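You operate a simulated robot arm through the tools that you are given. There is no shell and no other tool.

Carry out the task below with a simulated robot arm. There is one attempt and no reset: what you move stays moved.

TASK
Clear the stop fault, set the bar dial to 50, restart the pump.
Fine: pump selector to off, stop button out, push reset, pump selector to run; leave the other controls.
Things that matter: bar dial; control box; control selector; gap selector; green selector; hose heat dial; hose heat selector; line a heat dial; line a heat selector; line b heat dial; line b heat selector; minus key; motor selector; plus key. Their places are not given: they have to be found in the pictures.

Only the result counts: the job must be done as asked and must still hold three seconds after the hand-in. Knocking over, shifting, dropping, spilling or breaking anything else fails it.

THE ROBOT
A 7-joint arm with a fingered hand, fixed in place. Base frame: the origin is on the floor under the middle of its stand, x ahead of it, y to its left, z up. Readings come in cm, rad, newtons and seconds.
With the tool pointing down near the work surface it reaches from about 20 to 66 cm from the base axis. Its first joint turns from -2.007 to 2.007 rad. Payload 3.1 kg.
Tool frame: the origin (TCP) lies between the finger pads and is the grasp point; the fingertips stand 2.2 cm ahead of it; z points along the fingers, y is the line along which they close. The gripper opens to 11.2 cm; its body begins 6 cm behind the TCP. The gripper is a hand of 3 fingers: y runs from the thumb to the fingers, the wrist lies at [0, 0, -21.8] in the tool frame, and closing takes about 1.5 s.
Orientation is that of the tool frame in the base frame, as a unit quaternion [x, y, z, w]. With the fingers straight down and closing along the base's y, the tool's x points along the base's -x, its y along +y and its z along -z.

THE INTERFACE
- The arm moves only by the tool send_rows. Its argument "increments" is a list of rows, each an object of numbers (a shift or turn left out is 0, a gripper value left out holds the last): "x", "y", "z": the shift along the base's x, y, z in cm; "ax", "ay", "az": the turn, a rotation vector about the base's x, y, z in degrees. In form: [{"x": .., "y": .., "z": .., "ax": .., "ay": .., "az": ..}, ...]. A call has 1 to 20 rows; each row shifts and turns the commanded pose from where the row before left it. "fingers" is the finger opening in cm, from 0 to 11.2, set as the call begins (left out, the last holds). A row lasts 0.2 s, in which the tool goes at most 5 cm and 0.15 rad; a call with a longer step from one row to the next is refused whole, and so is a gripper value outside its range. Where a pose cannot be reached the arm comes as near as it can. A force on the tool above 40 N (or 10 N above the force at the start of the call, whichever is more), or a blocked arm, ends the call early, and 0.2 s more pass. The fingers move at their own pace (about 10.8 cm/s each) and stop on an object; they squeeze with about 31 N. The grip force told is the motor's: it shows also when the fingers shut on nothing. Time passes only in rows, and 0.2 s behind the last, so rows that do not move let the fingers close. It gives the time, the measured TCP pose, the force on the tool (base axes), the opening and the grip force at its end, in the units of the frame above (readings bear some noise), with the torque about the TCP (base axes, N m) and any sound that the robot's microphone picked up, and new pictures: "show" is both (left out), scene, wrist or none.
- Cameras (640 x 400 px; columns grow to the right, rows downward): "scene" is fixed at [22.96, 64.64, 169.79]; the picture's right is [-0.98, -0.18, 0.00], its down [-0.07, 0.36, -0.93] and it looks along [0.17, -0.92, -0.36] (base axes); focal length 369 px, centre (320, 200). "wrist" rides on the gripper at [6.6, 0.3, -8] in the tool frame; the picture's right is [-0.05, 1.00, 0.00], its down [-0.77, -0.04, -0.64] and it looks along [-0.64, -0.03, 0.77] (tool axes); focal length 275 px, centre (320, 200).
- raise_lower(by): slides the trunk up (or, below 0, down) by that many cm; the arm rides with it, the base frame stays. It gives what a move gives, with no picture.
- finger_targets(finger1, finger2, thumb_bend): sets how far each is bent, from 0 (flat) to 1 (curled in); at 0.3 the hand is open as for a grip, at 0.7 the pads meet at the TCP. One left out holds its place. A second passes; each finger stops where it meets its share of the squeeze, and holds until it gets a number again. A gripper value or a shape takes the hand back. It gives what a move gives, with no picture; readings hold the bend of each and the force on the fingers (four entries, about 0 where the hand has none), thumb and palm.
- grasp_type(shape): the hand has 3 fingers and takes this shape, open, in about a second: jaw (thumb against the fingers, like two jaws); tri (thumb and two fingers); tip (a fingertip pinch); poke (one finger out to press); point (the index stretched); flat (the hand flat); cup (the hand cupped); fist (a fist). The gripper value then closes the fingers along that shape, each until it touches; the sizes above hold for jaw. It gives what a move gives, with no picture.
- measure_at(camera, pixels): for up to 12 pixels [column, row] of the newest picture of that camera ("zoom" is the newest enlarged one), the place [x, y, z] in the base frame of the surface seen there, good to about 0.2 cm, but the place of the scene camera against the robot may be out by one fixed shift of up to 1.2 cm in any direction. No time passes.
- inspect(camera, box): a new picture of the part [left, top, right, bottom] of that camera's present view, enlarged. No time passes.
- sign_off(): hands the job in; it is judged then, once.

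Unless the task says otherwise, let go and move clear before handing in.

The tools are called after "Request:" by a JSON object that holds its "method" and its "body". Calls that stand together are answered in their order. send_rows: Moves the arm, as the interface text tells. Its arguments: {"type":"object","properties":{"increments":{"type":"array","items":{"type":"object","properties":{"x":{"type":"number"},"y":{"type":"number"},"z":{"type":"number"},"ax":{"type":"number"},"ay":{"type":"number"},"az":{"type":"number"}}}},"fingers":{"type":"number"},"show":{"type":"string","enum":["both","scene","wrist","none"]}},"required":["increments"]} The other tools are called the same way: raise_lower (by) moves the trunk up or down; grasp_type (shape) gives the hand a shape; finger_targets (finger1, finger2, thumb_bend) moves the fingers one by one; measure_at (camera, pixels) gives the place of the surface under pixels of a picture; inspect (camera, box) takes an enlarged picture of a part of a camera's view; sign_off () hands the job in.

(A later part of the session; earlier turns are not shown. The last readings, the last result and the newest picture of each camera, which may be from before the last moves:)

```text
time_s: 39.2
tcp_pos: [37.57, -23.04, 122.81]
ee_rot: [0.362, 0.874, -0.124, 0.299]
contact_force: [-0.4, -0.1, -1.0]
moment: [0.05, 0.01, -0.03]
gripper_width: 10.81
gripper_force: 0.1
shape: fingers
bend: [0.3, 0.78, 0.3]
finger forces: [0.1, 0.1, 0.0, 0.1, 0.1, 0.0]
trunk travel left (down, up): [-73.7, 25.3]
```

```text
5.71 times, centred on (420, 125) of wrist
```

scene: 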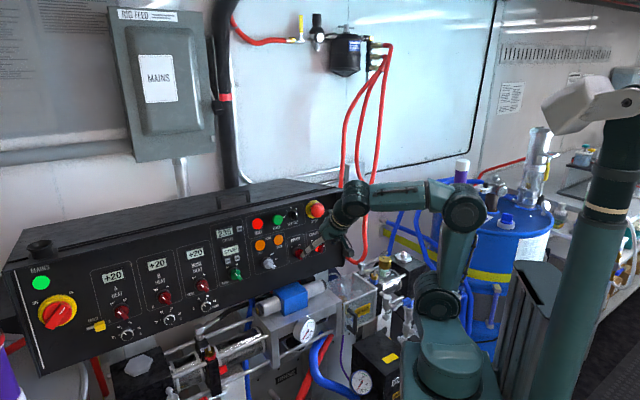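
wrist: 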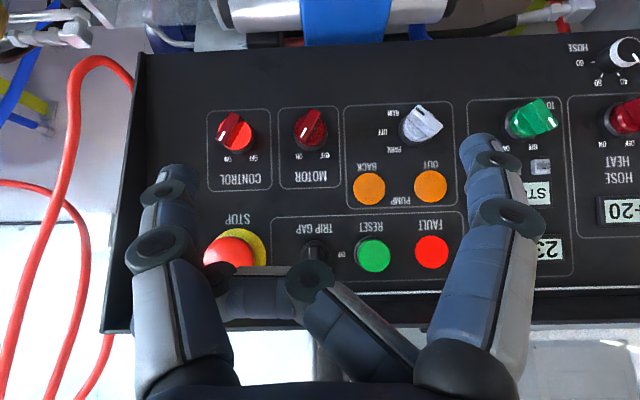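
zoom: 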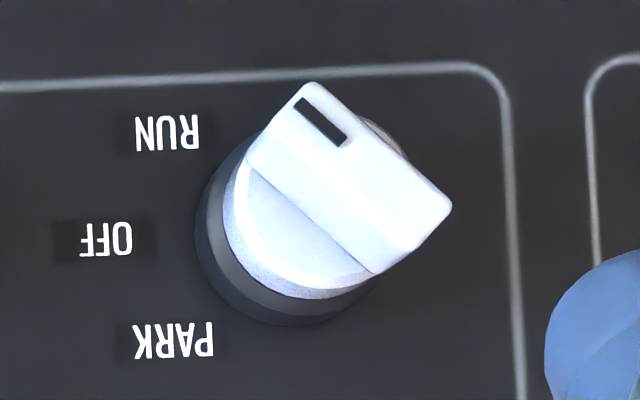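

The pump selector points at RUN (black mark toward RUN). First I'll unhook finger2 by curling the thumb back in and then opening finger2 ahead of it.

Request:
{"method": "finger_targets", "body": {"finger2": 1.0, "thumb_bend": 0.99}}

Request:
{"method": "send_rows", "body": {"increments": [{}], "show": "wrist"}}

Request:
{"method": "finger_targets", "body": {"finger2": 0.3}}

Request:
{"method": "send_rows", "body": {"increments": [{}], "show": "wrist"}}

```text
time_s: 40.2
tcp_pos: [37.62, -23.13, 122.79]
ee_rot: [0.361, 0.875, -0.123, 0.298]
contact_force: [0.0, 0.1, -0.2]
moment: [0.0, 0.01, 0.03]
gripper_width: 3.64
gripper_force: 0.0
shape: fingers
bend: [0.3, 1.0, 0.96]
finger forces: [0.1, 0.0, 0.0, 0.1, 0.1, 0.0]
trunk travel left (down, up): [-73.7, 25.3]
```

```text
time_s: 40.6
tcp_pos: [37.58, -23.17, 122.84]
ee_rot: [0.362, 0.875, -0.123, 0.299]
contact_force: [-0.2, 0.5, -0.3]
moment: [0.02, -0.01, -0.01]
gripper_width: 3.63
gripper_force: 0.1
shape: fingers
bend: [0.3, 1.0, 0.96]
finger forces: [0.1, 0.0, 0.0, 0.0, 0.0, 0.0]
trunk travel left (down, up): [-73.7, 25.3]
```

wrist: 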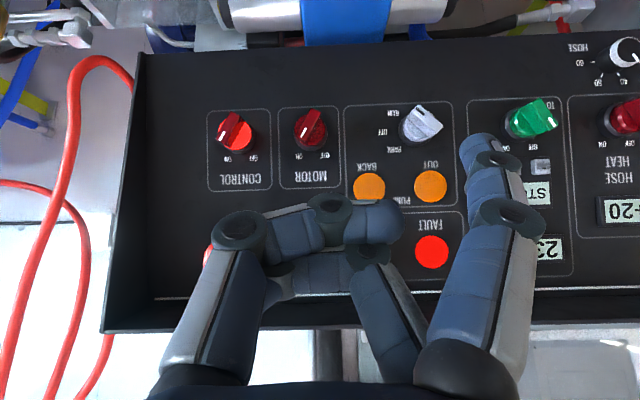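

```text
time_s: 41.6
tcp_pos: [37.61, -23.09, 122.88]
ee_rot: [0.361, 0.875, -0.123, 0.298]
contact_force: [-0.3, 0.0, 0.4]
moment: [-0.02, 0.01, -0.01]
gripper_width: 3.66
gripper_force: 0.1
shape: fingers
bend: [0.3, 1.0, 0.95]
finger forces: [0.0, 0.0, 0.0, 0.1, 0.0, 0.0]
trunk travel left (down, up): [-73.7, 25.3]
```

```text
time_s: 42.0
tcp_pos: [37.61, -23.1, 122.77]
ee_rot: [0.362, 0.875, -0.124, 0.298]
contact_force: [0.2, -0.2, -0.8]
moment: [0.03, -0.02, -0.04]
gripper_width: 3.67
gripper_force: 0.2
shape: fingers
bend: [0.3, 1.0, 0.95]
finger forces: [0.1, 0.1, 0.0, 0.1, 0.1, 0.0]
trunk travel left (down, up): [-73.7, 25.3]
```

wrist: 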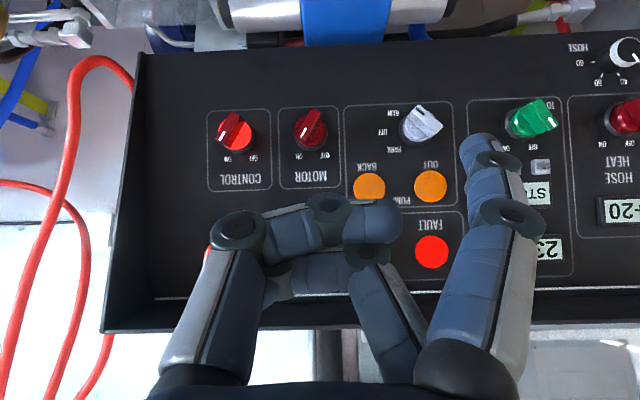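

The thumb now lies over the curled finger2. I'll open the thumb first while finger2 stays fully curled, go through the poke shape (which opened cleanly before), then jaw.

Request:
{"method": "finger_targets", "body": {"finger2": 1.0, "thumb_bend": 0.46}}

Request:
{"method": "grasp_type", "body": {"shape": "poke"}}

Request:
{"method": "send_rows", "body": {"increments": [{}], "show": "wrist"}}

Request:
{"method": "inspect", "body": {"camera": "wrist", "box": [160, 90, 480, 290]}}

```text
time_s: 43.0
tcp_pos: [37.64, -23.14, 122.87]
ee_rot: [0.362, 0.874, -0.124, 0.299]
contact_force: [-0.5, -0.4, 0.1]
moment: [0.0, -0.01, -0.01]
gripper_width: 7.48
gripper_force: 0.0
shape: fingers
bend: [0.3, 0.93, 0.46]
finger forces: [0.0, 0.1, 0.0, 0.1, 0.0, 0.0]
trunk travel left (down, up): [-73.7, 25.3]
```

```text
time_s: 43.9
tcp_pos: [37.68, -23.13, 122.92]
ee_rot: [0.361, 0.875, -0.123, 0.299]
contact_force: [1.0, -0.6, 0.3]
moment: [-0.01, -0.01, 0.01]
gripper_width: 0.0
gripper_force: 0.1
shape: poke
bend: [1.0, 1.0, 0.45]
finger forces: [0.0, 0.0, 0.0, 0.1, 0.0, 0.0]
trunk travel left (down, up): [-73.7, 25.3]
```

```text
time_s: 44.3
tcp_pos: [37.64, -23.16, 122.88]
ee_rot: [0.362, 0.874, -0.124, 0.298]
contact_force: [0.7, -0.5, -0.1]
moment: [-0.02, -0.03, -0.01]
gripper_width: 0.03
gripper_force: 0.1
shape: poke
bend: [1.0, 1.0, 0.45]
finger forces: [0.0, 0.0, 0.0, 0.0, 0.0, 0.0]
trunk travel left (down, up): [-73.7, 25.3]
```

wrist: 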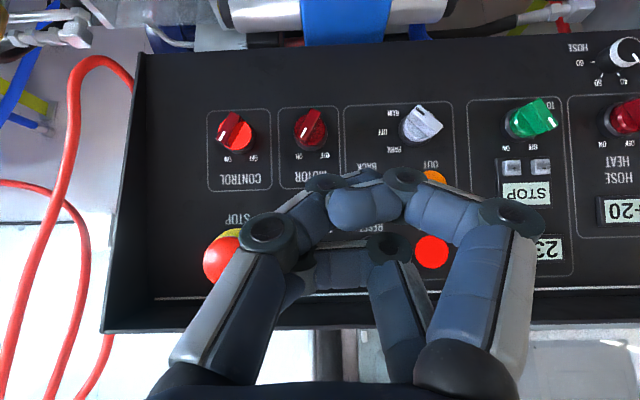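

```text
2.00 times, centred on (320, 190) of wrist
```

zoom: 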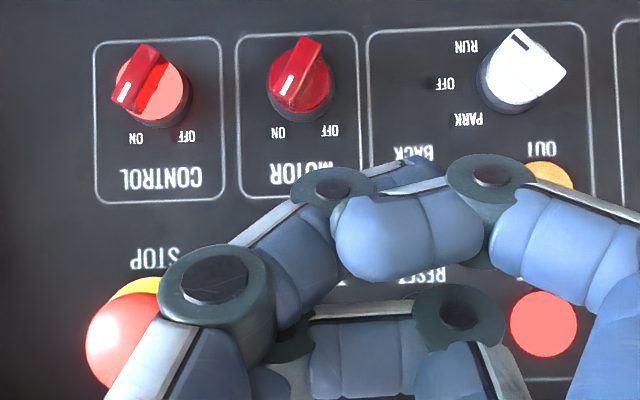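

Finger2 is still tucked beside the thumb. I'll try the flat shape, which drives all digits fully open, and check the result.

Request:
{"method": "grasp_type", "body": {"shape": "flat"}}

Request:
{"method": "send_rows", "body": {"increments": [{}], "show": "wrist"}}

```text
time_s: 45.2
tcp_pos: [37.51, -23.14, 122.84]
ee_rot: [0.361, 0.874, -0.124, 0.299]
contact_force: [-0.3, 0.6, 0.4]
moment: [0.0, -0.01, 0.02]
gripper_width: 0.0
gripper_force: 0.0
shape: flat
bend: [0.14, 0.18, 0.18]
finger forces: [0.0, 0.1, 0.0, 0.1, 0.0, 0.0]
trunk travel left (down, up): [-73.7, 25.3]
```

```text
time_s: 45.6
tcp_pos: [37.57, -23.14, 122.96]
ee_rot: [0.361, 0.875, -0.123, 0.298]
contact_force: [-0.7, 0.4, 0.4]
moment: [-0.02, 0.03, -0.02]
gripper_width: 0.0
gripper_force: 0.2
shape: flat
bend: [0.14, 0.17, 0.18]
finger forces: [0.0, 0.0, 0.0, 0.0, 0.0, 0.0]
trunk travel left (down, up): [-73.7, 25.3]
```

wrist: 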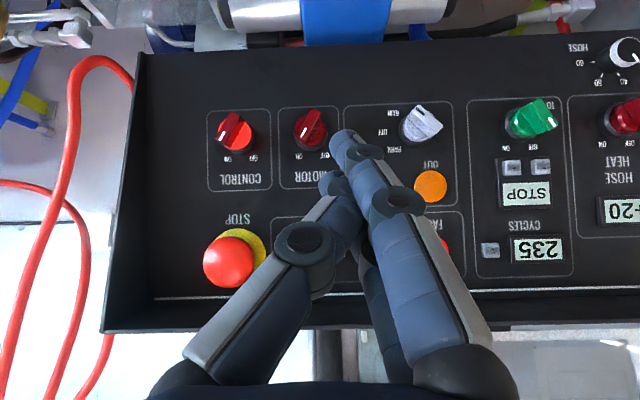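

The flat shape freed finger2. Now back to jaw.

Request:
{"method": "grasp_type", "body": {"shape": "jaw"}}

Request:
{"method": "send_rows", "body": {"increments": [{}], "show": "wrist"}}

Request:
{"method": "measure_at", "body": {"camera": "wrist", "pixels": [[418, 122], [425, 118], [410, 112], [432, 128], [405, 130], [225, 260], [262, 248], [375, 253], [366, 257], [432, 250], [395, 108], [383, 132]]}}

Request:
{"method": "inspect", "body": {"camera": "wrist", "box": [190, 90, 450, 290]}}

```text
time_s: 46.5
tcp_pos: [37.64, -23.08, 122.84]
ee_rot: [0.362, 0.875, -0.123, 0.298]
contact_force: [0.8, 0.2, 0.5]
moment: [0.02, 0.0, -0.01]
gripper_width: 11.21
gripper_force: 0.1
shape: jaw
bend: [0.3, 0.3, 0.3]
finger forces: [0.0, 0.0, 0.0, 0.1, 0.0, 0.0]
trunk travel left (down, up): [-73.7, 25.3]
```

```text
time_s: 46.9
tcp_pos: [37.55, -23.14, 122.86]
ee_rot: [0.361, 0.875, -0.123, 0.299]
contact_force: [-0.1, 0.0, 0.1]
moment: [-0.01, -0.01, -0.01]
gripper_width: 11.18
gripper_force: 0.2
shape: jaw
bend: [0.3, 0.3, 0.3]
finger forces: [0.0, 0.0, 0.0, 0.0, 0.0, 0.1]
trunk travel left (down, up): [-73.7, 25.3]
```

wrist: 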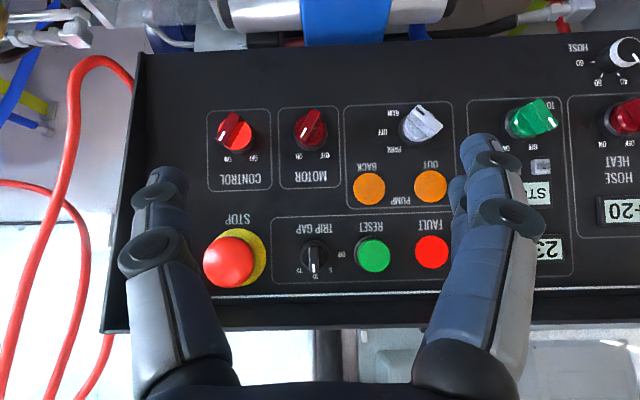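

```text
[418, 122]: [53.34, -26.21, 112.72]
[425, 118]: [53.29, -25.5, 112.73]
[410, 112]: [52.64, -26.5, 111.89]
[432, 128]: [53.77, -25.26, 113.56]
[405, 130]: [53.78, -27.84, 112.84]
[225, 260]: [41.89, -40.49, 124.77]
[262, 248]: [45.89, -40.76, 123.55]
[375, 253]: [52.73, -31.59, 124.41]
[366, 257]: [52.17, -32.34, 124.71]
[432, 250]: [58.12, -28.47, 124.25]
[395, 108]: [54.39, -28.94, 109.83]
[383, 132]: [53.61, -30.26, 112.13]
```

```text
2.00 times, centred on (320, 190) of wrist
```

zoom: 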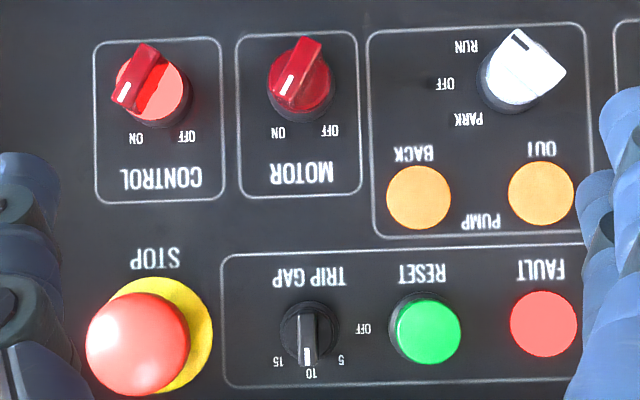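

The hand is open in jaw again, and the panel is clear: pump selector handle centre is around u=19.5, z=112.8, pointing 42° below horizontal to RUN. I'll pitch the tool to be normal to the panel and stand off about 8 cm in front of that selector.

Request:
{"method": "send_rows", "body": {"increments": [{"x": 1.5, "y": 0.5, "z": -1, "ax": -5.6, "ay": -5.6}, {"x": 1.5, "y": 0.5, "z": -1, "ax": -5.6, "ay": -5.6}, {"x": 1.5, "y": 0.5, "z": -1.5, "ax": -5.6, "ay": -5.6}, {"x": 1.5, "y": 0.5, "z": -1.5, "ax": -5.6, "ay": -5.6}, {"x": 2, "y": 0.5, "z": -1.6, "ax": -5.2, "ay": -5.2}, {"x": 2.2, "y": 0.4, "z": -2}], "show": "both"}}

```text
time_s: 48.3
tcp_pos: [47.99, -20.16, 114.35]
ee_rot: [0.299, 0.725, -0.238, 0.573]
contact_force: [0.1, 0.6, 0.7]
moment: [-0.02, -0.01, -0.01]
gripper_width: 11.19
gripper_force: 0.0
shape: jaw
bend: [0.3, 0.3, 0.3]
finger forces: [0.1, 0.1, 0.1, 0.1, 0.0, 0.1]
trunk travel left (down, up): [-73.7, 25.3]
```

scene: 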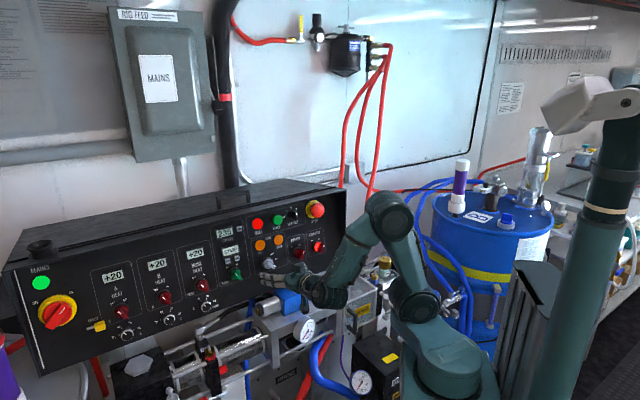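
wrist: 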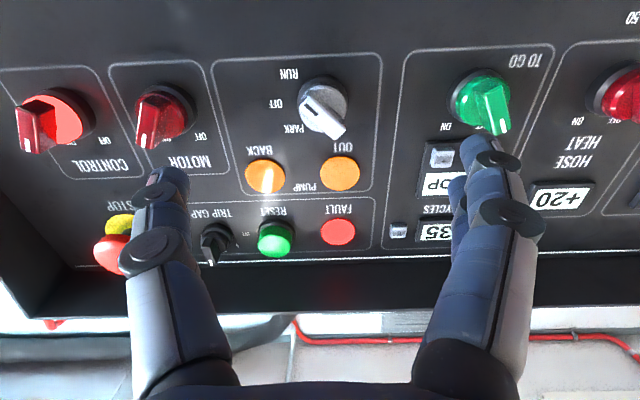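

The tool is now square to the panel and the pump selector is at wrist (325, 108). I'll zoom and measure the handle for precise alignment.

Request:
{"method": "inspect", "body": {"camera": "wrist", "box": [280, 65, 370, 150]}}

```text
4.71 times, centred on (325, 108) of wrist
```

zoom: 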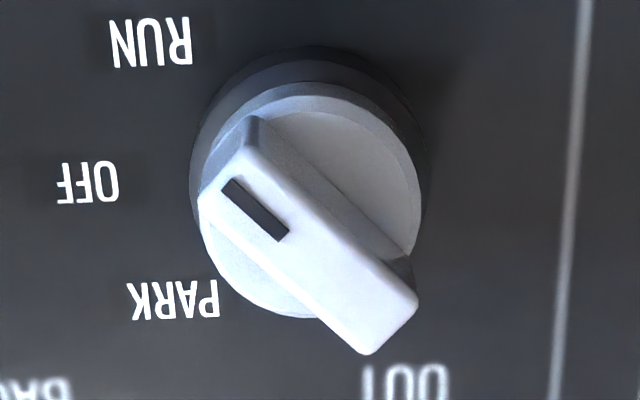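

Request:
{"method": "measure_at", "body": {"camera": "zoom", "pixels": [[208, 200], [248, 150], [365, 348], [410, 302], [308, 250], [230, 178], [385, 325], [340, 140], [280, 285], [310, 60], [100, 180], [500, 150]]}}

```text
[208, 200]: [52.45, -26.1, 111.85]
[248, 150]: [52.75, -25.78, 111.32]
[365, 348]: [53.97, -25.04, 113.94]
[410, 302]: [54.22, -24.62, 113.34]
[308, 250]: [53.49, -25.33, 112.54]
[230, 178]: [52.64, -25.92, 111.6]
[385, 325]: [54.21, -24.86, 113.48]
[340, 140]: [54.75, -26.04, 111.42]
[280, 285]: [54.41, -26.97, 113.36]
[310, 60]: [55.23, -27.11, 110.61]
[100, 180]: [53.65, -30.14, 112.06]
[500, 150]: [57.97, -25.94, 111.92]
```

Handle geometry: centre (u=19.8, t=55.65, z=112.6), 2.8 × 0.7 cm, pointing 48° below horizontal. I'll roll the hand ~46° so the jaws straddle it and narrow the opening.

Request:
{"method": "send_rows", "body": {"increments": [{"z": -0.4, "ax": -2, "ay": -2}, {"ax": -5.36, "ay": 5.36, "az": 1.39}, {"ax": -5.36, "ay": 5.36, "az": 1.39}, {"ax": -5.36, "ay": 5.36, "az": 1.39}, {"ax": -5.36, "ay": 5.36, "az": 1.39}, {"ax": -5.36, "ay": 5.36, "az": 1.39}, {"ax": -5.36, "ay": 5.36, "az": 1.39}], "fingers": 5, "show": "both"}}

```text
time_s: 49.9
tcp_pos: [47.74, -20.32, 113.98]
ee_rot: [-0.009, 0.768, -0.459, 0.446]
contact_force: [-0.7, 0.1, -0.2]
moment: [0.01, 0.01, 0.02]
gripper_width: 5.04
gripper_force: 0.1
shape: jaw
bend: [0.73, 0.73, 0.7]
finger forces: [0.0, 0.0, 0.0, 0.0, 0.0, 0.0]
trunk travel left (down, up): [-73.7, 25.3]
```

scene: 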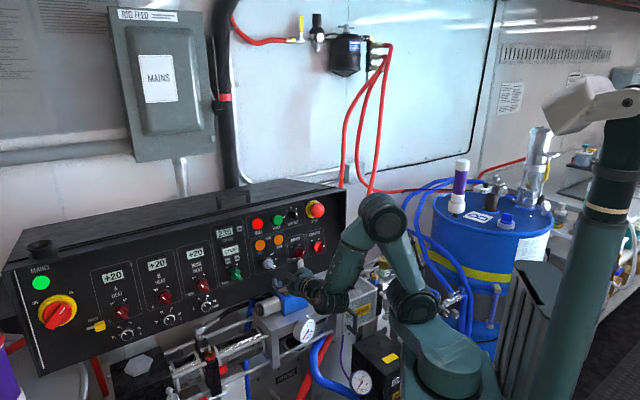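
wrist: 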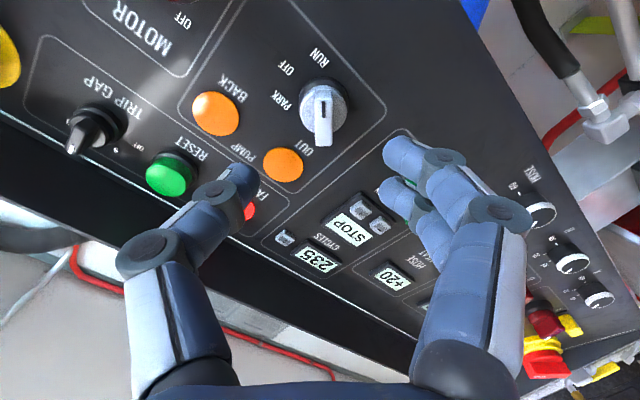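

The handle now lies straight between the jaws at (325, 110). I'll advance two-thirds of the way along the panel normal and check alignment.

Request:
{"method": "send_rows", "body": {"increments": [{"x": 1.0, "y": -0.85, "z": -0.25}, {"x": 1.0, "y": -0.85, "z": -0.25}, {"x": 1.0, "y": -0.85, "z": -0.25}, {"x": 0.6, "y": -0.6, "z": -0.15}], "show": "wrist"}}

Request:
{"method": "inspect", "body": {"camera": "wrist", "box": [220, 90, 420, 230]}}

```text
time_s: 50.9
tcp_pos: [51.3, -23.6, 113.1]
ee_rot: [-0.008, 0.769, -0.457, 0.447]
contact_force: [0.7, 0.4, 0.9]
moment: [0.0, 0.01, -0.01]
gripper_width: 5.03
gripper_force: 0.1
shape: jaw
bend: [0.73, 0.73, 0.7]
finger forces: [0.0, 0.1, 0.0, 0.0, 0.1, 0.0]
trunk travel left (down, up): [-73.7, 25.3]
```

wrist: 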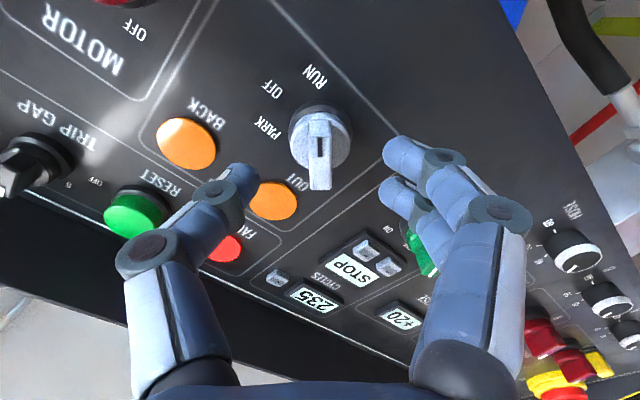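

```text
2.86 times, centred on (320, 160) of wrist
```

zoom: 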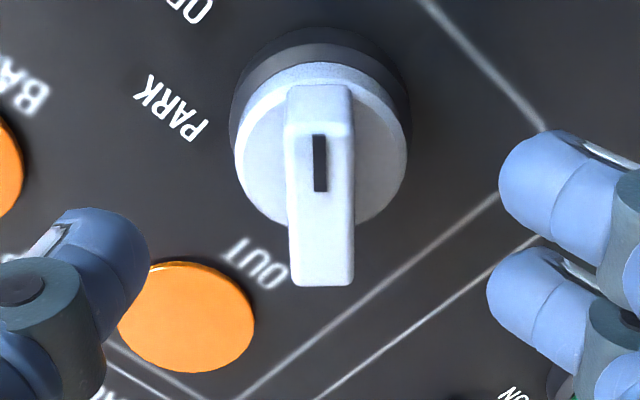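

Alignment looks good, with the handle centred between thumb and fingers. I'll measure the fingertip depth to pick the final advance.

Request:
{"method": "measure_at", "body": {"camera": "zoom", "pixels": [[75, 213], [130, 230], [140, 290], [515, 145], [505, 190], [500, 260], [495, 310], [320, 250], [320, 120]]}}

```text
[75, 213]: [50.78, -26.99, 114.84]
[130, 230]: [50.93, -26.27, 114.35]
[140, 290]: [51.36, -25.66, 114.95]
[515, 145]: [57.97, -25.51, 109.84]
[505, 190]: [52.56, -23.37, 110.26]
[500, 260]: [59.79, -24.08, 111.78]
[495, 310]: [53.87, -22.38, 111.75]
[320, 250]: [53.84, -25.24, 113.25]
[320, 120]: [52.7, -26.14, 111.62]
```

Fingertips are about 2 cm ahead of the TCP, so a 2 cm advance puts them beside the handle above its base ring. I'll advance and then close the grip.

Request:
{"method": "send_rows", "body": {"increments": [{"x": 0.76, "y": -0.65, "z": -0.18}, {"x": 0.76, "y": -0.66, "z": -0.19}, {}], "show": "wrist"}}

Request:
{"method": "inspect", "body": {"camera": "wrist", "box": [220, 100, 420, 240]}}

```text
time_s: 51.7
tcp_pos: [52.83, -24.83, 112.63]
ee_rot: [-0.009, 0.769, -0.458, 0.447]
contact_force: [-0.4, -0.7, -0.1]
moment: [0.01, -0.02, 0.0]
gripper_width: 5.05
gripper_force: 0.0
shape: jaw
bend: [0.73, 0.73, 0.7]
finger forces: [0.0, 0.1, 0.1, 0.0, 0.0, 0.0]
trunk travel left (down, up): [-73.7, 25.3]
```

wrist: 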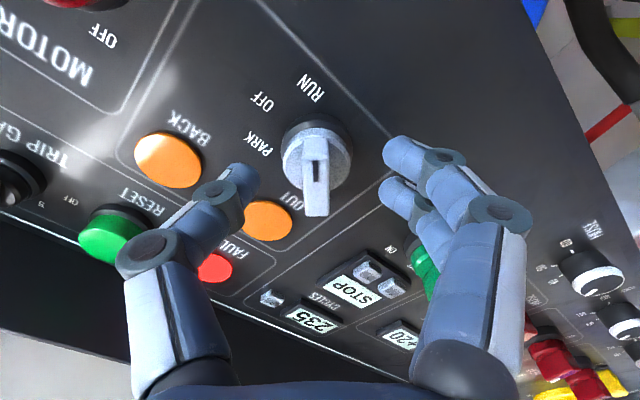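

```text
2.86 times, centred on (320, 170) of wrist
```

zoom: 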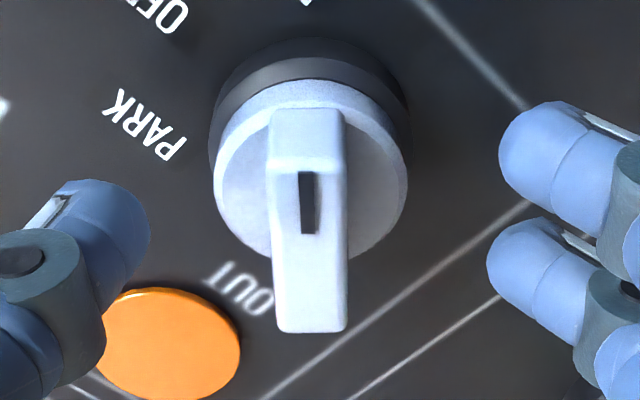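

The handle is well centred. I'll close the jaws on it now.

Request:
{"method": "send_rows", "body": {"increments": [{}, {}, {}, {}, {}, {}, {}], "fingers": 0, "show": "wrist"}}

Request:
{"method": "inspect", "body": {"camera": "wrist", "box": [220, 100, 420, 240]}}

```text
time_s: 53.3
tcp_pos: [52.86, -24.81, 112.65]
ee_rot: [-0.009, 0.769, -0.457, 0.447]
contact_force: [1.5, -1.4, 1.9]
moment: [0.01, -0.01, 0.03]
gripper_width: 0.58
gripper_force: 31.3
shape: jaw
bend: [0.71, 0.7, 0.7]
finger forces: [13.7, 13.9, 0.0, 0.0, 28.0, 0.0]
trunk travel left (down, up): [-73.7, 25.3]
```

wrist: 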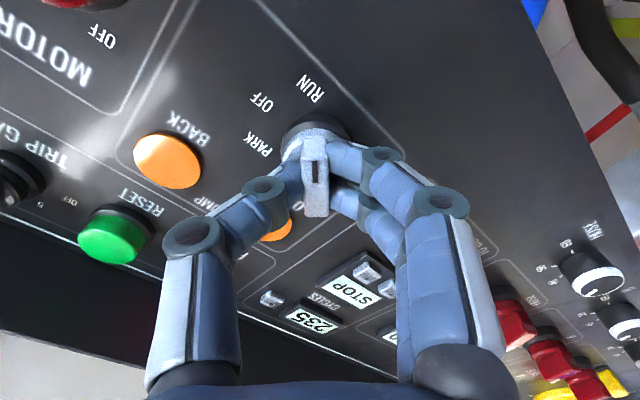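

```text
2.86 times, centred on (320, 170) of wrist
```

zoom: 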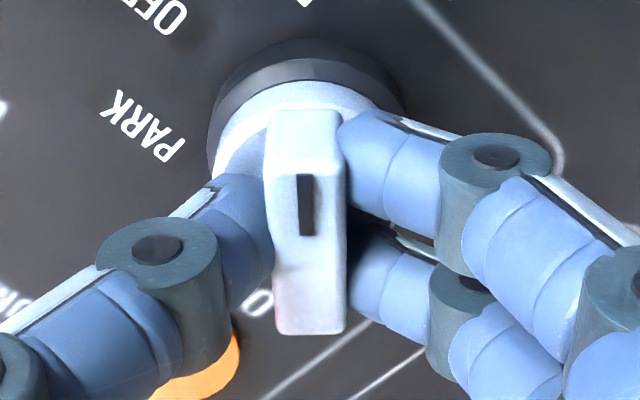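

The grip on the handle is firm and balanced (13.7/13.9/28 N). I'll turn it ~46° counter-clockwise toward OFF.

Request:
{"method": "send_rows", "body": {"increments": [{"ax": -5.36, "ay": 5.36, "az": 1.39}, {"ax": -5.36, "ay": 5.36, "az": 1.39}, {"ax": -5.36, "ay": 5.36, "az": 1.39}, {"ax": -5.36, "ay": 5.36, "az": 1.39}, {"ax": -5.36, "ay": 5.36, "az": 1.39}, {"ax": -5.36, "ay": 5.36, "az": 1.39}], "show": "both"}}

Request:
{"method": "inspect", "body": {"camera": "wrist", "box": [220, 100, 420, 240]}}

```text
time_s: 54.7
tcp_pos: [52.78, -24.83, 112.76]
ee_rot: [-0.309, 0.704, -0.596, 0.23]
contact_force: [-3.0, -4.2, 0.7]
moment: [0.05, -0.03, -0.07]
gripper_width: 0.58
gripper_force: 31.3
shape: jaw
bend: [0.71, 0.7, 0.7]
finger forces: [14.3, 14.5, 0.1, 0.0, 28.8, 0.1]
trunk travel left (down, up): [-73.7, 25.3]
```

scene: 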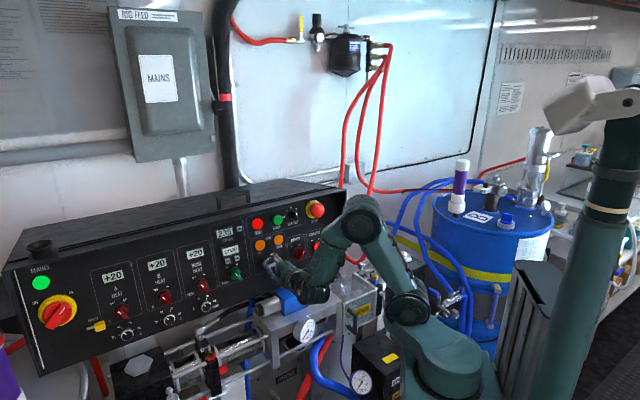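
wrist: 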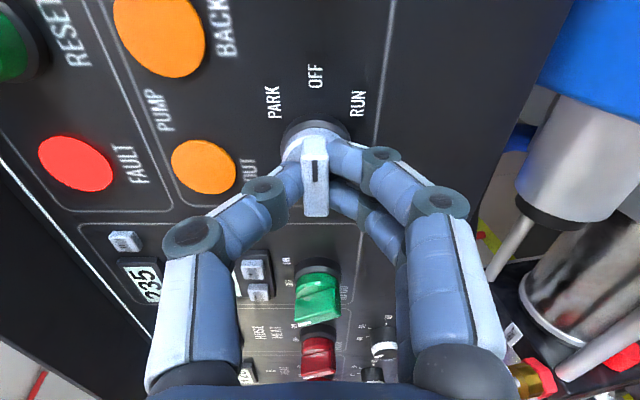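

```text
2.86 times, centred on (320, 170) of wrist
```

zoom: 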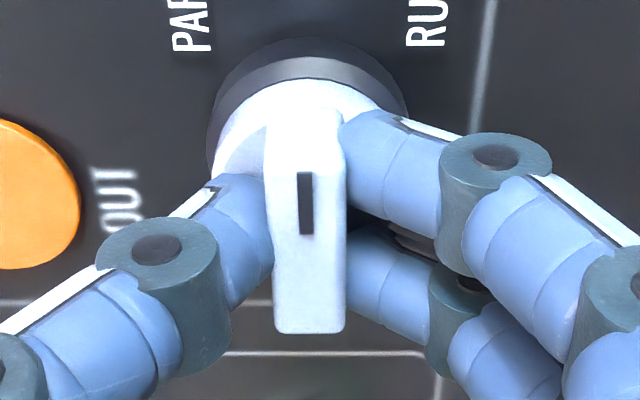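

The pointer now lines up with OFF at (317, 77). I'll release to 5 cm and confirm it stays.

Request:
{"method": "send_rows", "body": {"increments": [{}, {}, {}, {}], "fingers": 5, "show": "wrist"}}

Request:
{"method": "send_rows", "body": {"increments": [{"x": -1.4, "y": 1.4, "z": 0.36}, {"x": -1.4, "y": 1.4, "z": 0.36}, {"x": -1.4, "y": 1.4, "z": 0.36}, {"x": -1.4, "y": 1.4, "z": 0.36}], "show": "both"}}

Request:
{"method": "inspect", "body": {"camera": "wrist", "box": [200, 60, 440, 210]}}

```text
time_s: 55.7
tcp_pos: [52.89, -24.82, 112.8]
ee_rot: [-0.31, 0.703, -0.597, 0.231]
contact_force: [-0.1, -0.5, -0.1]
moment: [0.0, 0.0, 0.0]
gripper_width: 4.92
gripper_force: 0.1
shape: jaw
bend: [0.73, 0.73, 0.7]
finger forces: [0.1, 0.0, 0.1, 0.1, 0.1, 0.0]
trunk travel left (down, up): [-73.7, 25.3]
```

wrist: 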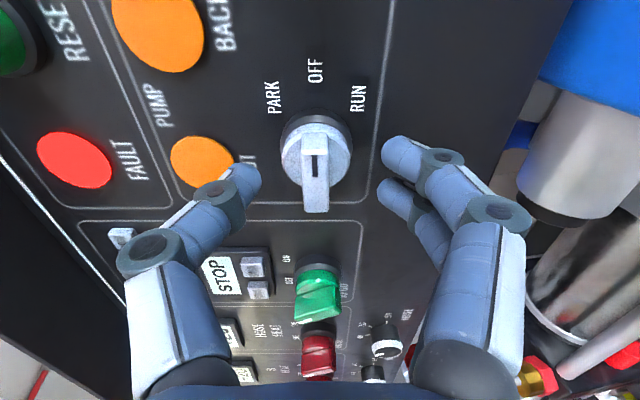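

```text
time_s: 56.7
tcp_pos: [47.29, -19.33, 114.17]
ee_rot: [-0.309, 0.703, -0.597, 0.231]
contact_force: [0.7, 0.9, 0.2]
moment: [0.01, 0.02, 0.0]
gripper_width: 4.94
gripper_force: 0.0
shape: jaw
bend: [0.73, 0.73, 0.7]
finger forces: [0.1, 0.1, 0.1, 0.0, 0.1, 0.0]
trunk travel left (down, up): [-73.7, 25.3]
```

scene: 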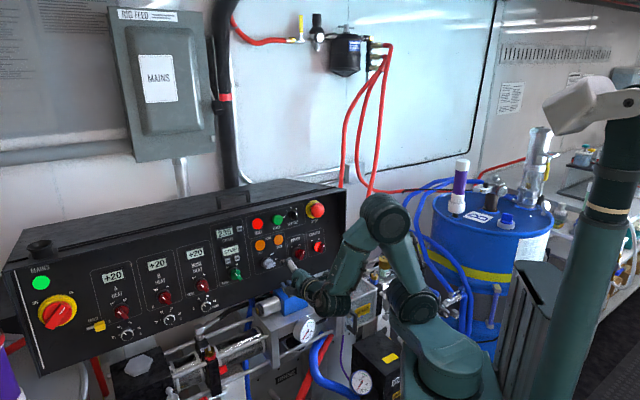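
wrist: 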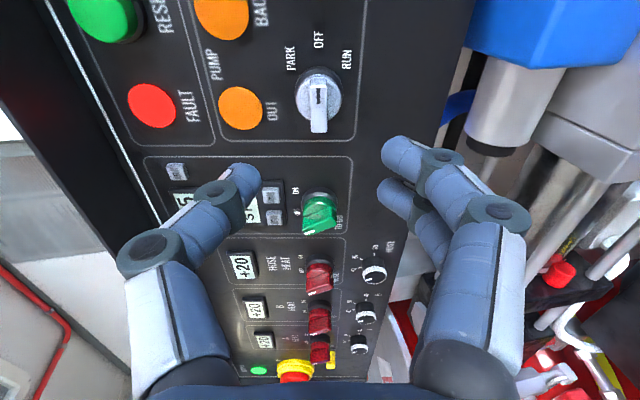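

```text
2.67 times, centred on (320, 135) of wrist
```

zoom: 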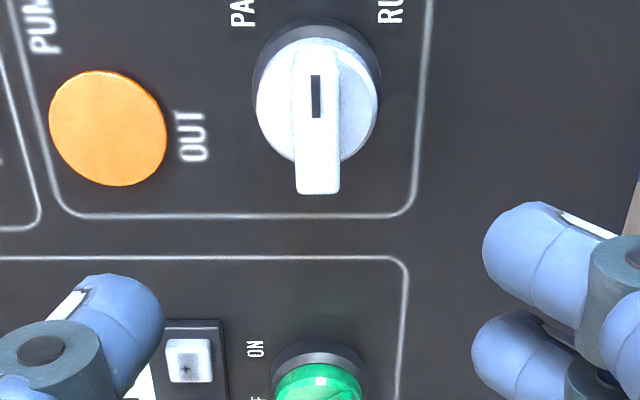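

The pump selector is at OFF and stays there. Next is the stop button: I'll roll the hand back and move in front of it with the jaws open to straddle it horizontally.

Request:
{"method": "send_rows", "body": {"increments": [{"x": -1.0, "y": -1.15, "z": 0.95, "ax": 5.36, "ay": -5.36, "az": -1.39}, {"x": -1.0, "y": -1.15, "z": 0.95, "ax": 5.36, "ay": -5.36, "az": -1.39}, {"x": -1.0, "y": -1.15, "z": 0.95, "ax": 5.36, "ay": -5.36, "az": -1.39}, {"x": -1.0, "y": -1.15, "z": 0.95, "ax": 5.36, "ay": -5.36, "az": -1.39}, {"x": -1.0, "y": -1.15, "z": 0.95, "ax": 5.36, "ay": -5.36, "az": -1.39}, {"x": -1.0, "y": -1.15, "z": 0.95, "ax": 5.36, "ay": -5.36, "az": -1.39}, {"x": -1.0, "y": -1.15, "z": 0.95, "ax": 5.36, "ay": -5.36, "az": -1.39}, {"x": -1.0, "y": -1.15, "z": 0.95, "ax": 5.36, "ay": -5.36, "az": -1.39}, {"x": -1.0, "y": -1.15, "z": 0.95, "ax": 5.36, "ay": -5.36, "az": -1.39}, {"x": -1.0, "y": -1.15, "z": 0.95, "ax": 5.36, "ay": -5.36, "az": -1.39}, {"x": -1.0, "y": -1.15, "z": 0.95, "ax": 5.36, "ay": -5.36, "az": -1.39}, {"x": -1.0, "y": -1.15, "z": 0.95, "ax": 5.36, "ay": -5.36, "az": -1.39}], "fingers": 8, "show": "both"}}

```text
time_s: 59.3
tcp_pos: [35.15, -33.01, 125.62]
ee_rot: [0.295, 0.71, -0.244, 0.591]
contact_force: [-0.3, 0.2, -0.8]
moment: [0.03, 0.01, 0.01]
gripper_width: 7.97
gripper_force: 0.1
shape: jaw
bend: [0.66, 0.66, 0.63]
finger forces: [0.0, 0.0, 0.0, 0.0, 0.0, 0.0]
trunk travel left (down, up): [-73.7, 25.3]
```

scene: 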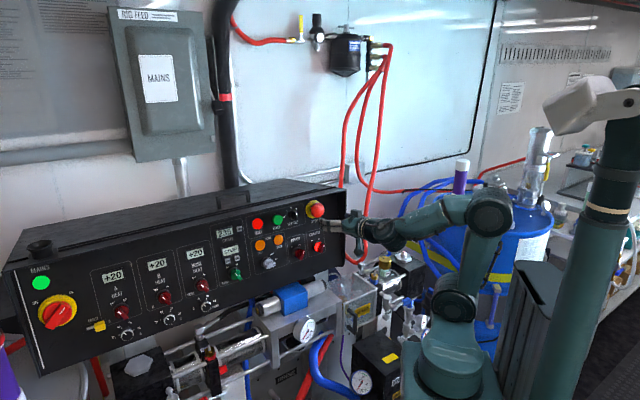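
wrist: 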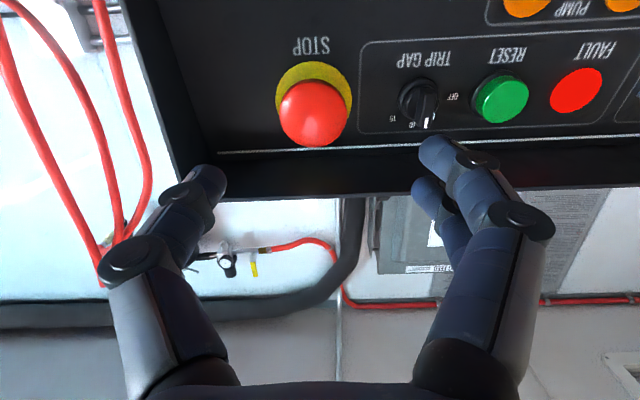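

The stop button is at wrist (313, 113), close to centred. I'll zoom in and measure it.

Request:
{"method": "inspect", "body": {"camera": "wrist", "box": [250, 50, 380, 160]}}

Request:
{"method": "measure_at", "body": {"camera": "wrist", "pixels": [[313, 113], [283, 112], [344, 112], [313, 84], [313, 143], [290, 72], [345, 78], [280, 92], [351, 95], [315, 66], [240, 100], [370, 70]]}}

```text
3.64 times, centred on (315, 105) of wrist
```

zoom: 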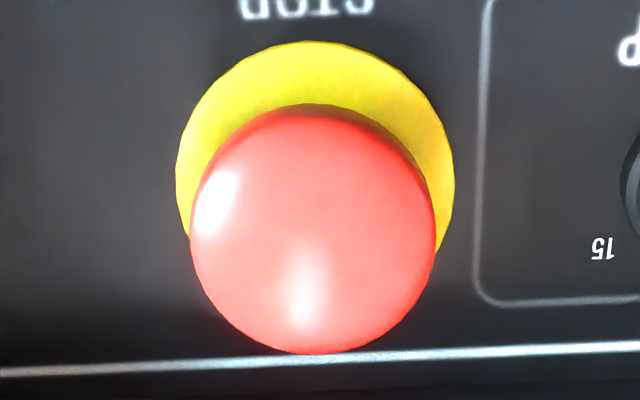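

```text
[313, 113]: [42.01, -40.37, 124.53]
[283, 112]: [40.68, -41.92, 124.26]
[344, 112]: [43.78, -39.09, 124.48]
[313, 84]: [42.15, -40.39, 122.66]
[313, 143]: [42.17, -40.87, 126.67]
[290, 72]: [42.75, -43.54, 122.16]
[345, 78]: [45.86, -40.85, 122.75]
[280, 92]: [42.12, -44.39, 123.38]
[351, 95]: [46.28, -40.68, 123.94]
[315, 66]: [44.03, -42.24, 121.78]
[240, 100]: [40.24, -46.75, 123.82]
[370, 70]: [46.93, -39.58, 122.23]
```

Stop button: centre (u=1.2, z=124.6), head radius ~2.1, front at t=58.25, collar at t≈61. I'll approach with jaws at 8 cm, stopping about 3 cm short to verify.

Request:
{"method": "send_rows", "body": {"increments": [{"x": 1.2, "y": -1.28, "z": -0.18}, {"x": 1.2, "y": -1.28, "z": -0.18}, {"x": 1.2, "y": -1.28, "z": -0.18}, {"x": 1.2, "y": -1.28, "z": -0.18}], "show": "wrist"}}

```text
time_s: 60.3
tcp_pos: [40.24, -38.22, 124.66]
ee_rot: [0.294, 0.711, -0.245, 0.59]
contact_force: [0.1, -1.3, 0.5]
moment: [0.01, -0.05, 0.03]
gripper_width: 7.94
gripper_force: 0.1
shape: jaw
bend: [0.66, 0.66, 0.63]
finger forces: [0.0, 0.0, 0.0, 0.0, 0.0, 0.2]
trunk travel left (down, up): [-73.7, 25.3]
```

wrist: 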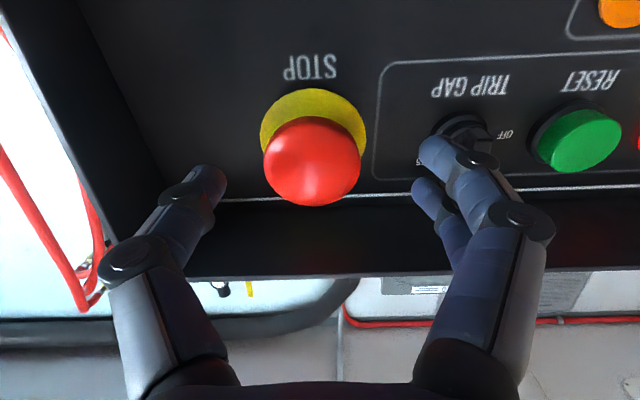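

Almost aligned: the button column (312) is slightly left of the jaw midpoint (318). I'll check the TRIP GAP knob's clearance from the fingers before advancing.

Request:
{"method": "measure_at", "body": {"camera": "wrist", "pixels": [[475, 133], [440, 125], [468, 118], [485, 140], [430, 150], [425, 190], [415, 200], [220, 180], [312, 165]]}}

```text
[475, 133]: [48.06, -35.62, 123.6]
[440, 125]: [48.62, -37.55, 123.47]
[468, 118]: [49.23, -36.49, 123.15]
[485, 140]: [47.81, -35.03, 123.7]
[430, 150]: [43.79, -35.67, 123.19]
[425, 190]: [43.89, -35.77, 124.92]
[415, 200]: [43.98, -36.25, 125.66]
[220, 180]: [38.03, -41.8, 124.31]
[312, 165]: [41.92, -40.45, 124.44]
```

TRIP GAP's edge is near u≈7.8, so I'll narrow the jaws to 6 cm to keep clear, then advance around the button head.

Request:
{"method": "send_rows", "body": {"increments": [{"x": -0.15, "y": -0.15}, {}, {"x": 0.65, "y": -0.66, "z": -0.03}, {"x": 0.65, "y": -0.66, "z": -0.03}, {"x": 0.65, "y": -0.66, "z": -0.03}, {}], "fingers": 6, "show": "wrist"}}

```text
time_s: 61.7
tcp_pos: [41.84, -40.21, 124.73]
ee_rot: [0.293, 0.711, -0.244, 0.591]
contact_force: [-0.5, -0.7, 0.2]
moment: [-0.02, 0.02, -0.01]
gripper_width: 6.1
gripper_force: 0.0
shape: jaw
bend: [0.72, 0.72, 0.7]
finger forces: [0.0, 0.1, 0.0, 0.0, 0.0, 0.0]
trunk travel left (down, up): [-73.7, 25.3]
```

wrist: 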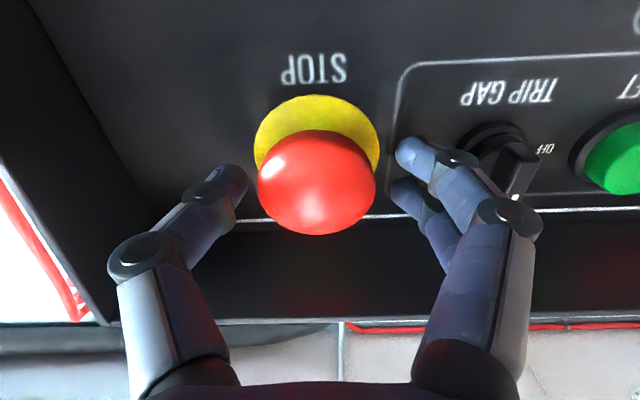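

The button head sits between the jaws. I'll advance 0.3 cm more and close the grip.

Request:
{"method": "send_rows", "body": {"increments": [{"x": 0.21, "y": -0.21, "z": -0.06}, {}, {}, {}, {}, {}], "fingers": 0, "show": "wrist"}}

Request:
{"method": "inspect", "body": {"camera": "wrist", "box": [220, 80, 420, 240]}}

```text
time_s: 63.1
tcp_pos: [42.14, -40.59, 124.68]
ee_rot: [0.294, 0.711, -0.245, 0.59]
contact_force: [-2.8, -1.5, -4.1]
moment: [-0.02, 0.07, -0.24]
gripper_width: 3.53
gripper_force: 31.8
shape: jaw
bend: [0.74, 0.74, 0.72]
finger forces: [12.5, 12.2, 0.1, 0.1, 27.2, 0.0]
trunk travel left (down, up): [-73.7, 25.3]
```

wrist: 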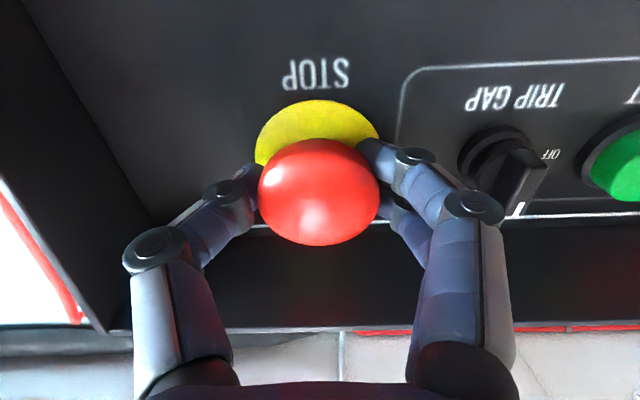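

```text
2.50 times, centred on (320, 160) of wrist
```

zoom: 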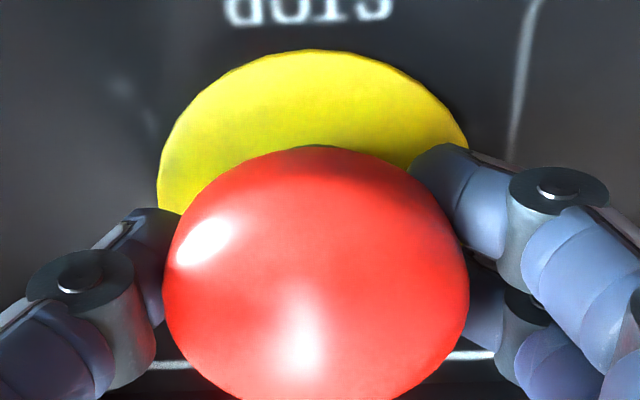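

The jaws closed to 3.5 cm behind the wider rim, with a firm grip. I'll pull straight out along the panel normal in small steps.

Request:
{"method": "send_rows", "body": {"increments": [{"x": -0.21, "y": 0.21, "z": 0.054}, {"x": -0.21, "y": 0.21, "z": 0.054}, {"x": -0.21, "y": 0.21, "z": 0.054}, {"x": -0.21, "y": 0.21, "z": 0.054}], "show": "wrist"}}

```text
time_s: 64.1
tcp_pos: [41.41, -39.91, 124.74]
ee_rot: [0.294, 0.71, -0.245, 0.591]
contact_force: [0.4, -4.6, -2.9]
moment: [0.04, 0.07, -0.31]
gripper_width: 3.54
gripper_force: 31.1
shape: jaw
bend: [0.74, 0.74, 0.73]
finger forces: [12.4, 14.7, 0.0, 0.0, 26.6, 0.0]
trunk travel left (down, up): [-73.7, 25.3]
```

wrist: 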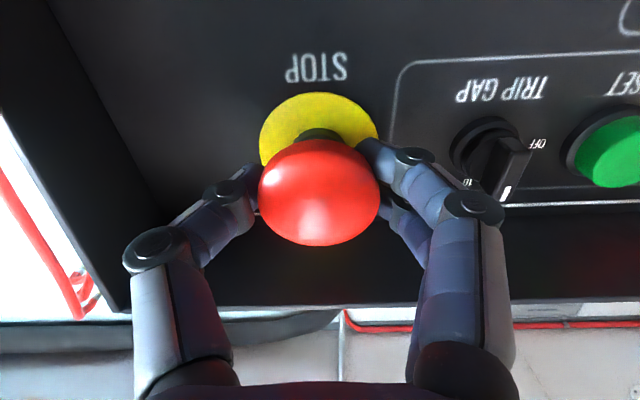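

The button has come out; its dark stem is visible at (318, 135). I'll pull a bit more to reach its end stop.

Request:
{"method": "send_rows", "body": {"increments": [{"x": -0.14, "y": 0.14, "z": 0.036}, {"x": -0.14, "y": 0.14, "z": 0.036}, {"x": -0.14, "y": 0.14, "z": 0.036}], "show": "wrist"}}

```text
time_s: 64.9
tcp_pos: [41.24, -39.72, 124.74]
ee_rot: [0.294, 0.711, -0.245, 0.59]
contact_force: [12.1, -15.6, -1.3]
moment: [-0.04, 0.04, -0.36]
gripper_width: 3.5
gripper_force: 30.6
shape: jaw
bend: [0.74, 0.73, 0.72]
finger forces: [15.0, 17.7, 0.0, 0.0, 28.5, 0.0]
trunk travel left (down, up): [-73.7, 25.3]
```

wrist: 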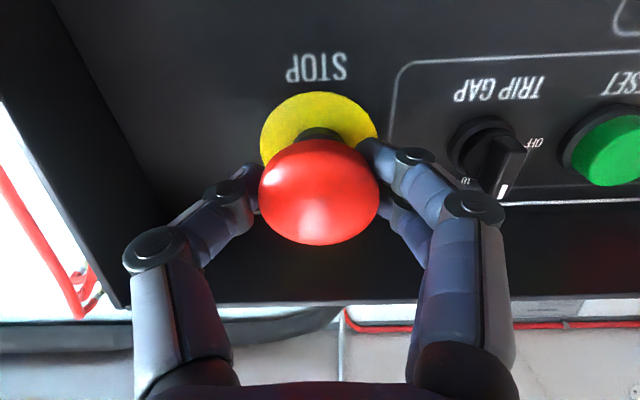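

The force rose to ~20 N at the end stop, so the button is fully out. I'll release and back away straight.

Request:
{"method": "send_rows", "body": {"increments": [{"x": 0.2, "y": -0.2, "z": -0.05}, {}], "show": "none"}}

Request:
{"method": "send_rows", "body": {"increments": [{}, {}, {}], "fingers": 6.5, "show": "wrist"}}

Request:
{"method": "send_rows", "body": {"increments": [{"x": -1.4, "y": 1.4, "z": 0.36}, {"x": -1.4, "y": 1.4, "z": 0.36}, {"x": -1.4, "y": 1.4, "z": 0.36}, {"x": -1.4, "y": 1.4, "z": 0.36}, {"x": -1.0, "y": 1.0, "z": 0.2}], "show": "both"}}

Request:
{"method": "inspect", "body": {"camera": "wrist", "box": [240, 40, 560, 220]}}

```text
time_s: 65.5
tcp_pos: [41.29, -39.76, 124.69]
ee_rot: [0.294, 0.711, -0.244, 0.59]
contact_force: [7.9, -12.3, 2.1]
moment: [-0.08, 0.02, -0.34]
gripper_width: 3.53
gripper_force: 31.1
shape: jaw
bend: [0.74, 0.73, 0.72]
finger forces: [13.6, 16.6, 0.1, 0.0, 27.5, 0.0]
trunk travel left (down, up): [-73.7, 25.3]
```

```text
time_s: 66.3
tcp_pos: [41.03, -39.48, 124.96]
ee_rot: [0.293, 0.711, -0.244, 0.591]
contact_force: [-0.7, -0.5, 0.3]
moment: [-0.03, 0.01, 0.0]
gripper_width: 6.47
gripper_force: 0.1
shape: jaw
bend: [0.72, 0.72, 0.7]
finger forces: [0.0, 0.0, 0.1, 0.0, 0.0, 0.1]
trunk travel left (down, up): [-73.7, 25.3]
```

wrist: 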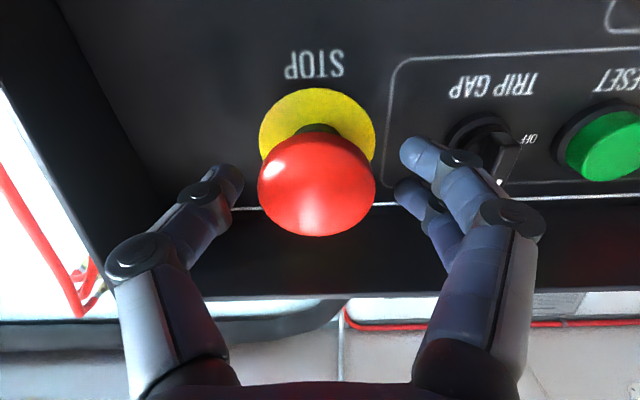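

```text
time_s: 67.5
tcp_pos: [34.3, -32.83, 126.76]
ee_rot: [0.293, 0.71, -0.245, 0.591]
contact_force: [-0.9, 0.4, 0.3]
moment: [0.02, -0.02, 0.0]
gripper_width: 6.46
gripper_force: 0.1
shape: jaw
bend: [0.72, 0.72, 0.7]
finger forces: [0.0, 0.1, 0.1, 0.0, 0.1, 0.1]
trunk travel left (down, up): [-73.7, 25.3]
```

scene: 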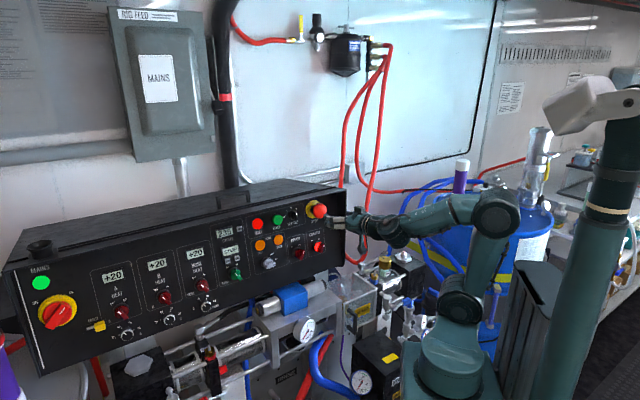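
wrist: 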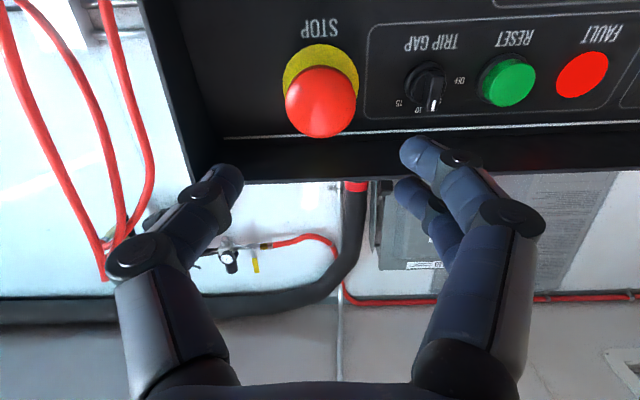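

```text
2.00 times, centred on (400, 130) of wrist
```

zoom: 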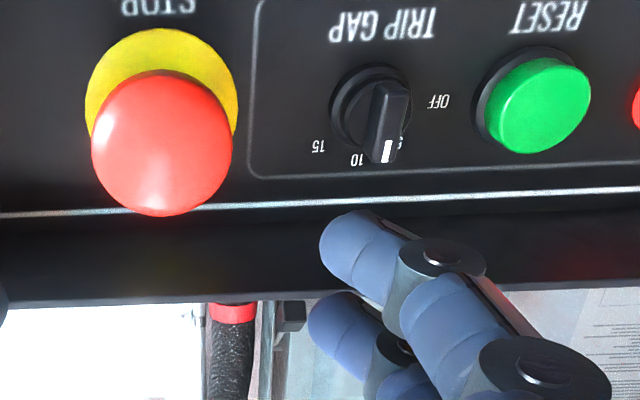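

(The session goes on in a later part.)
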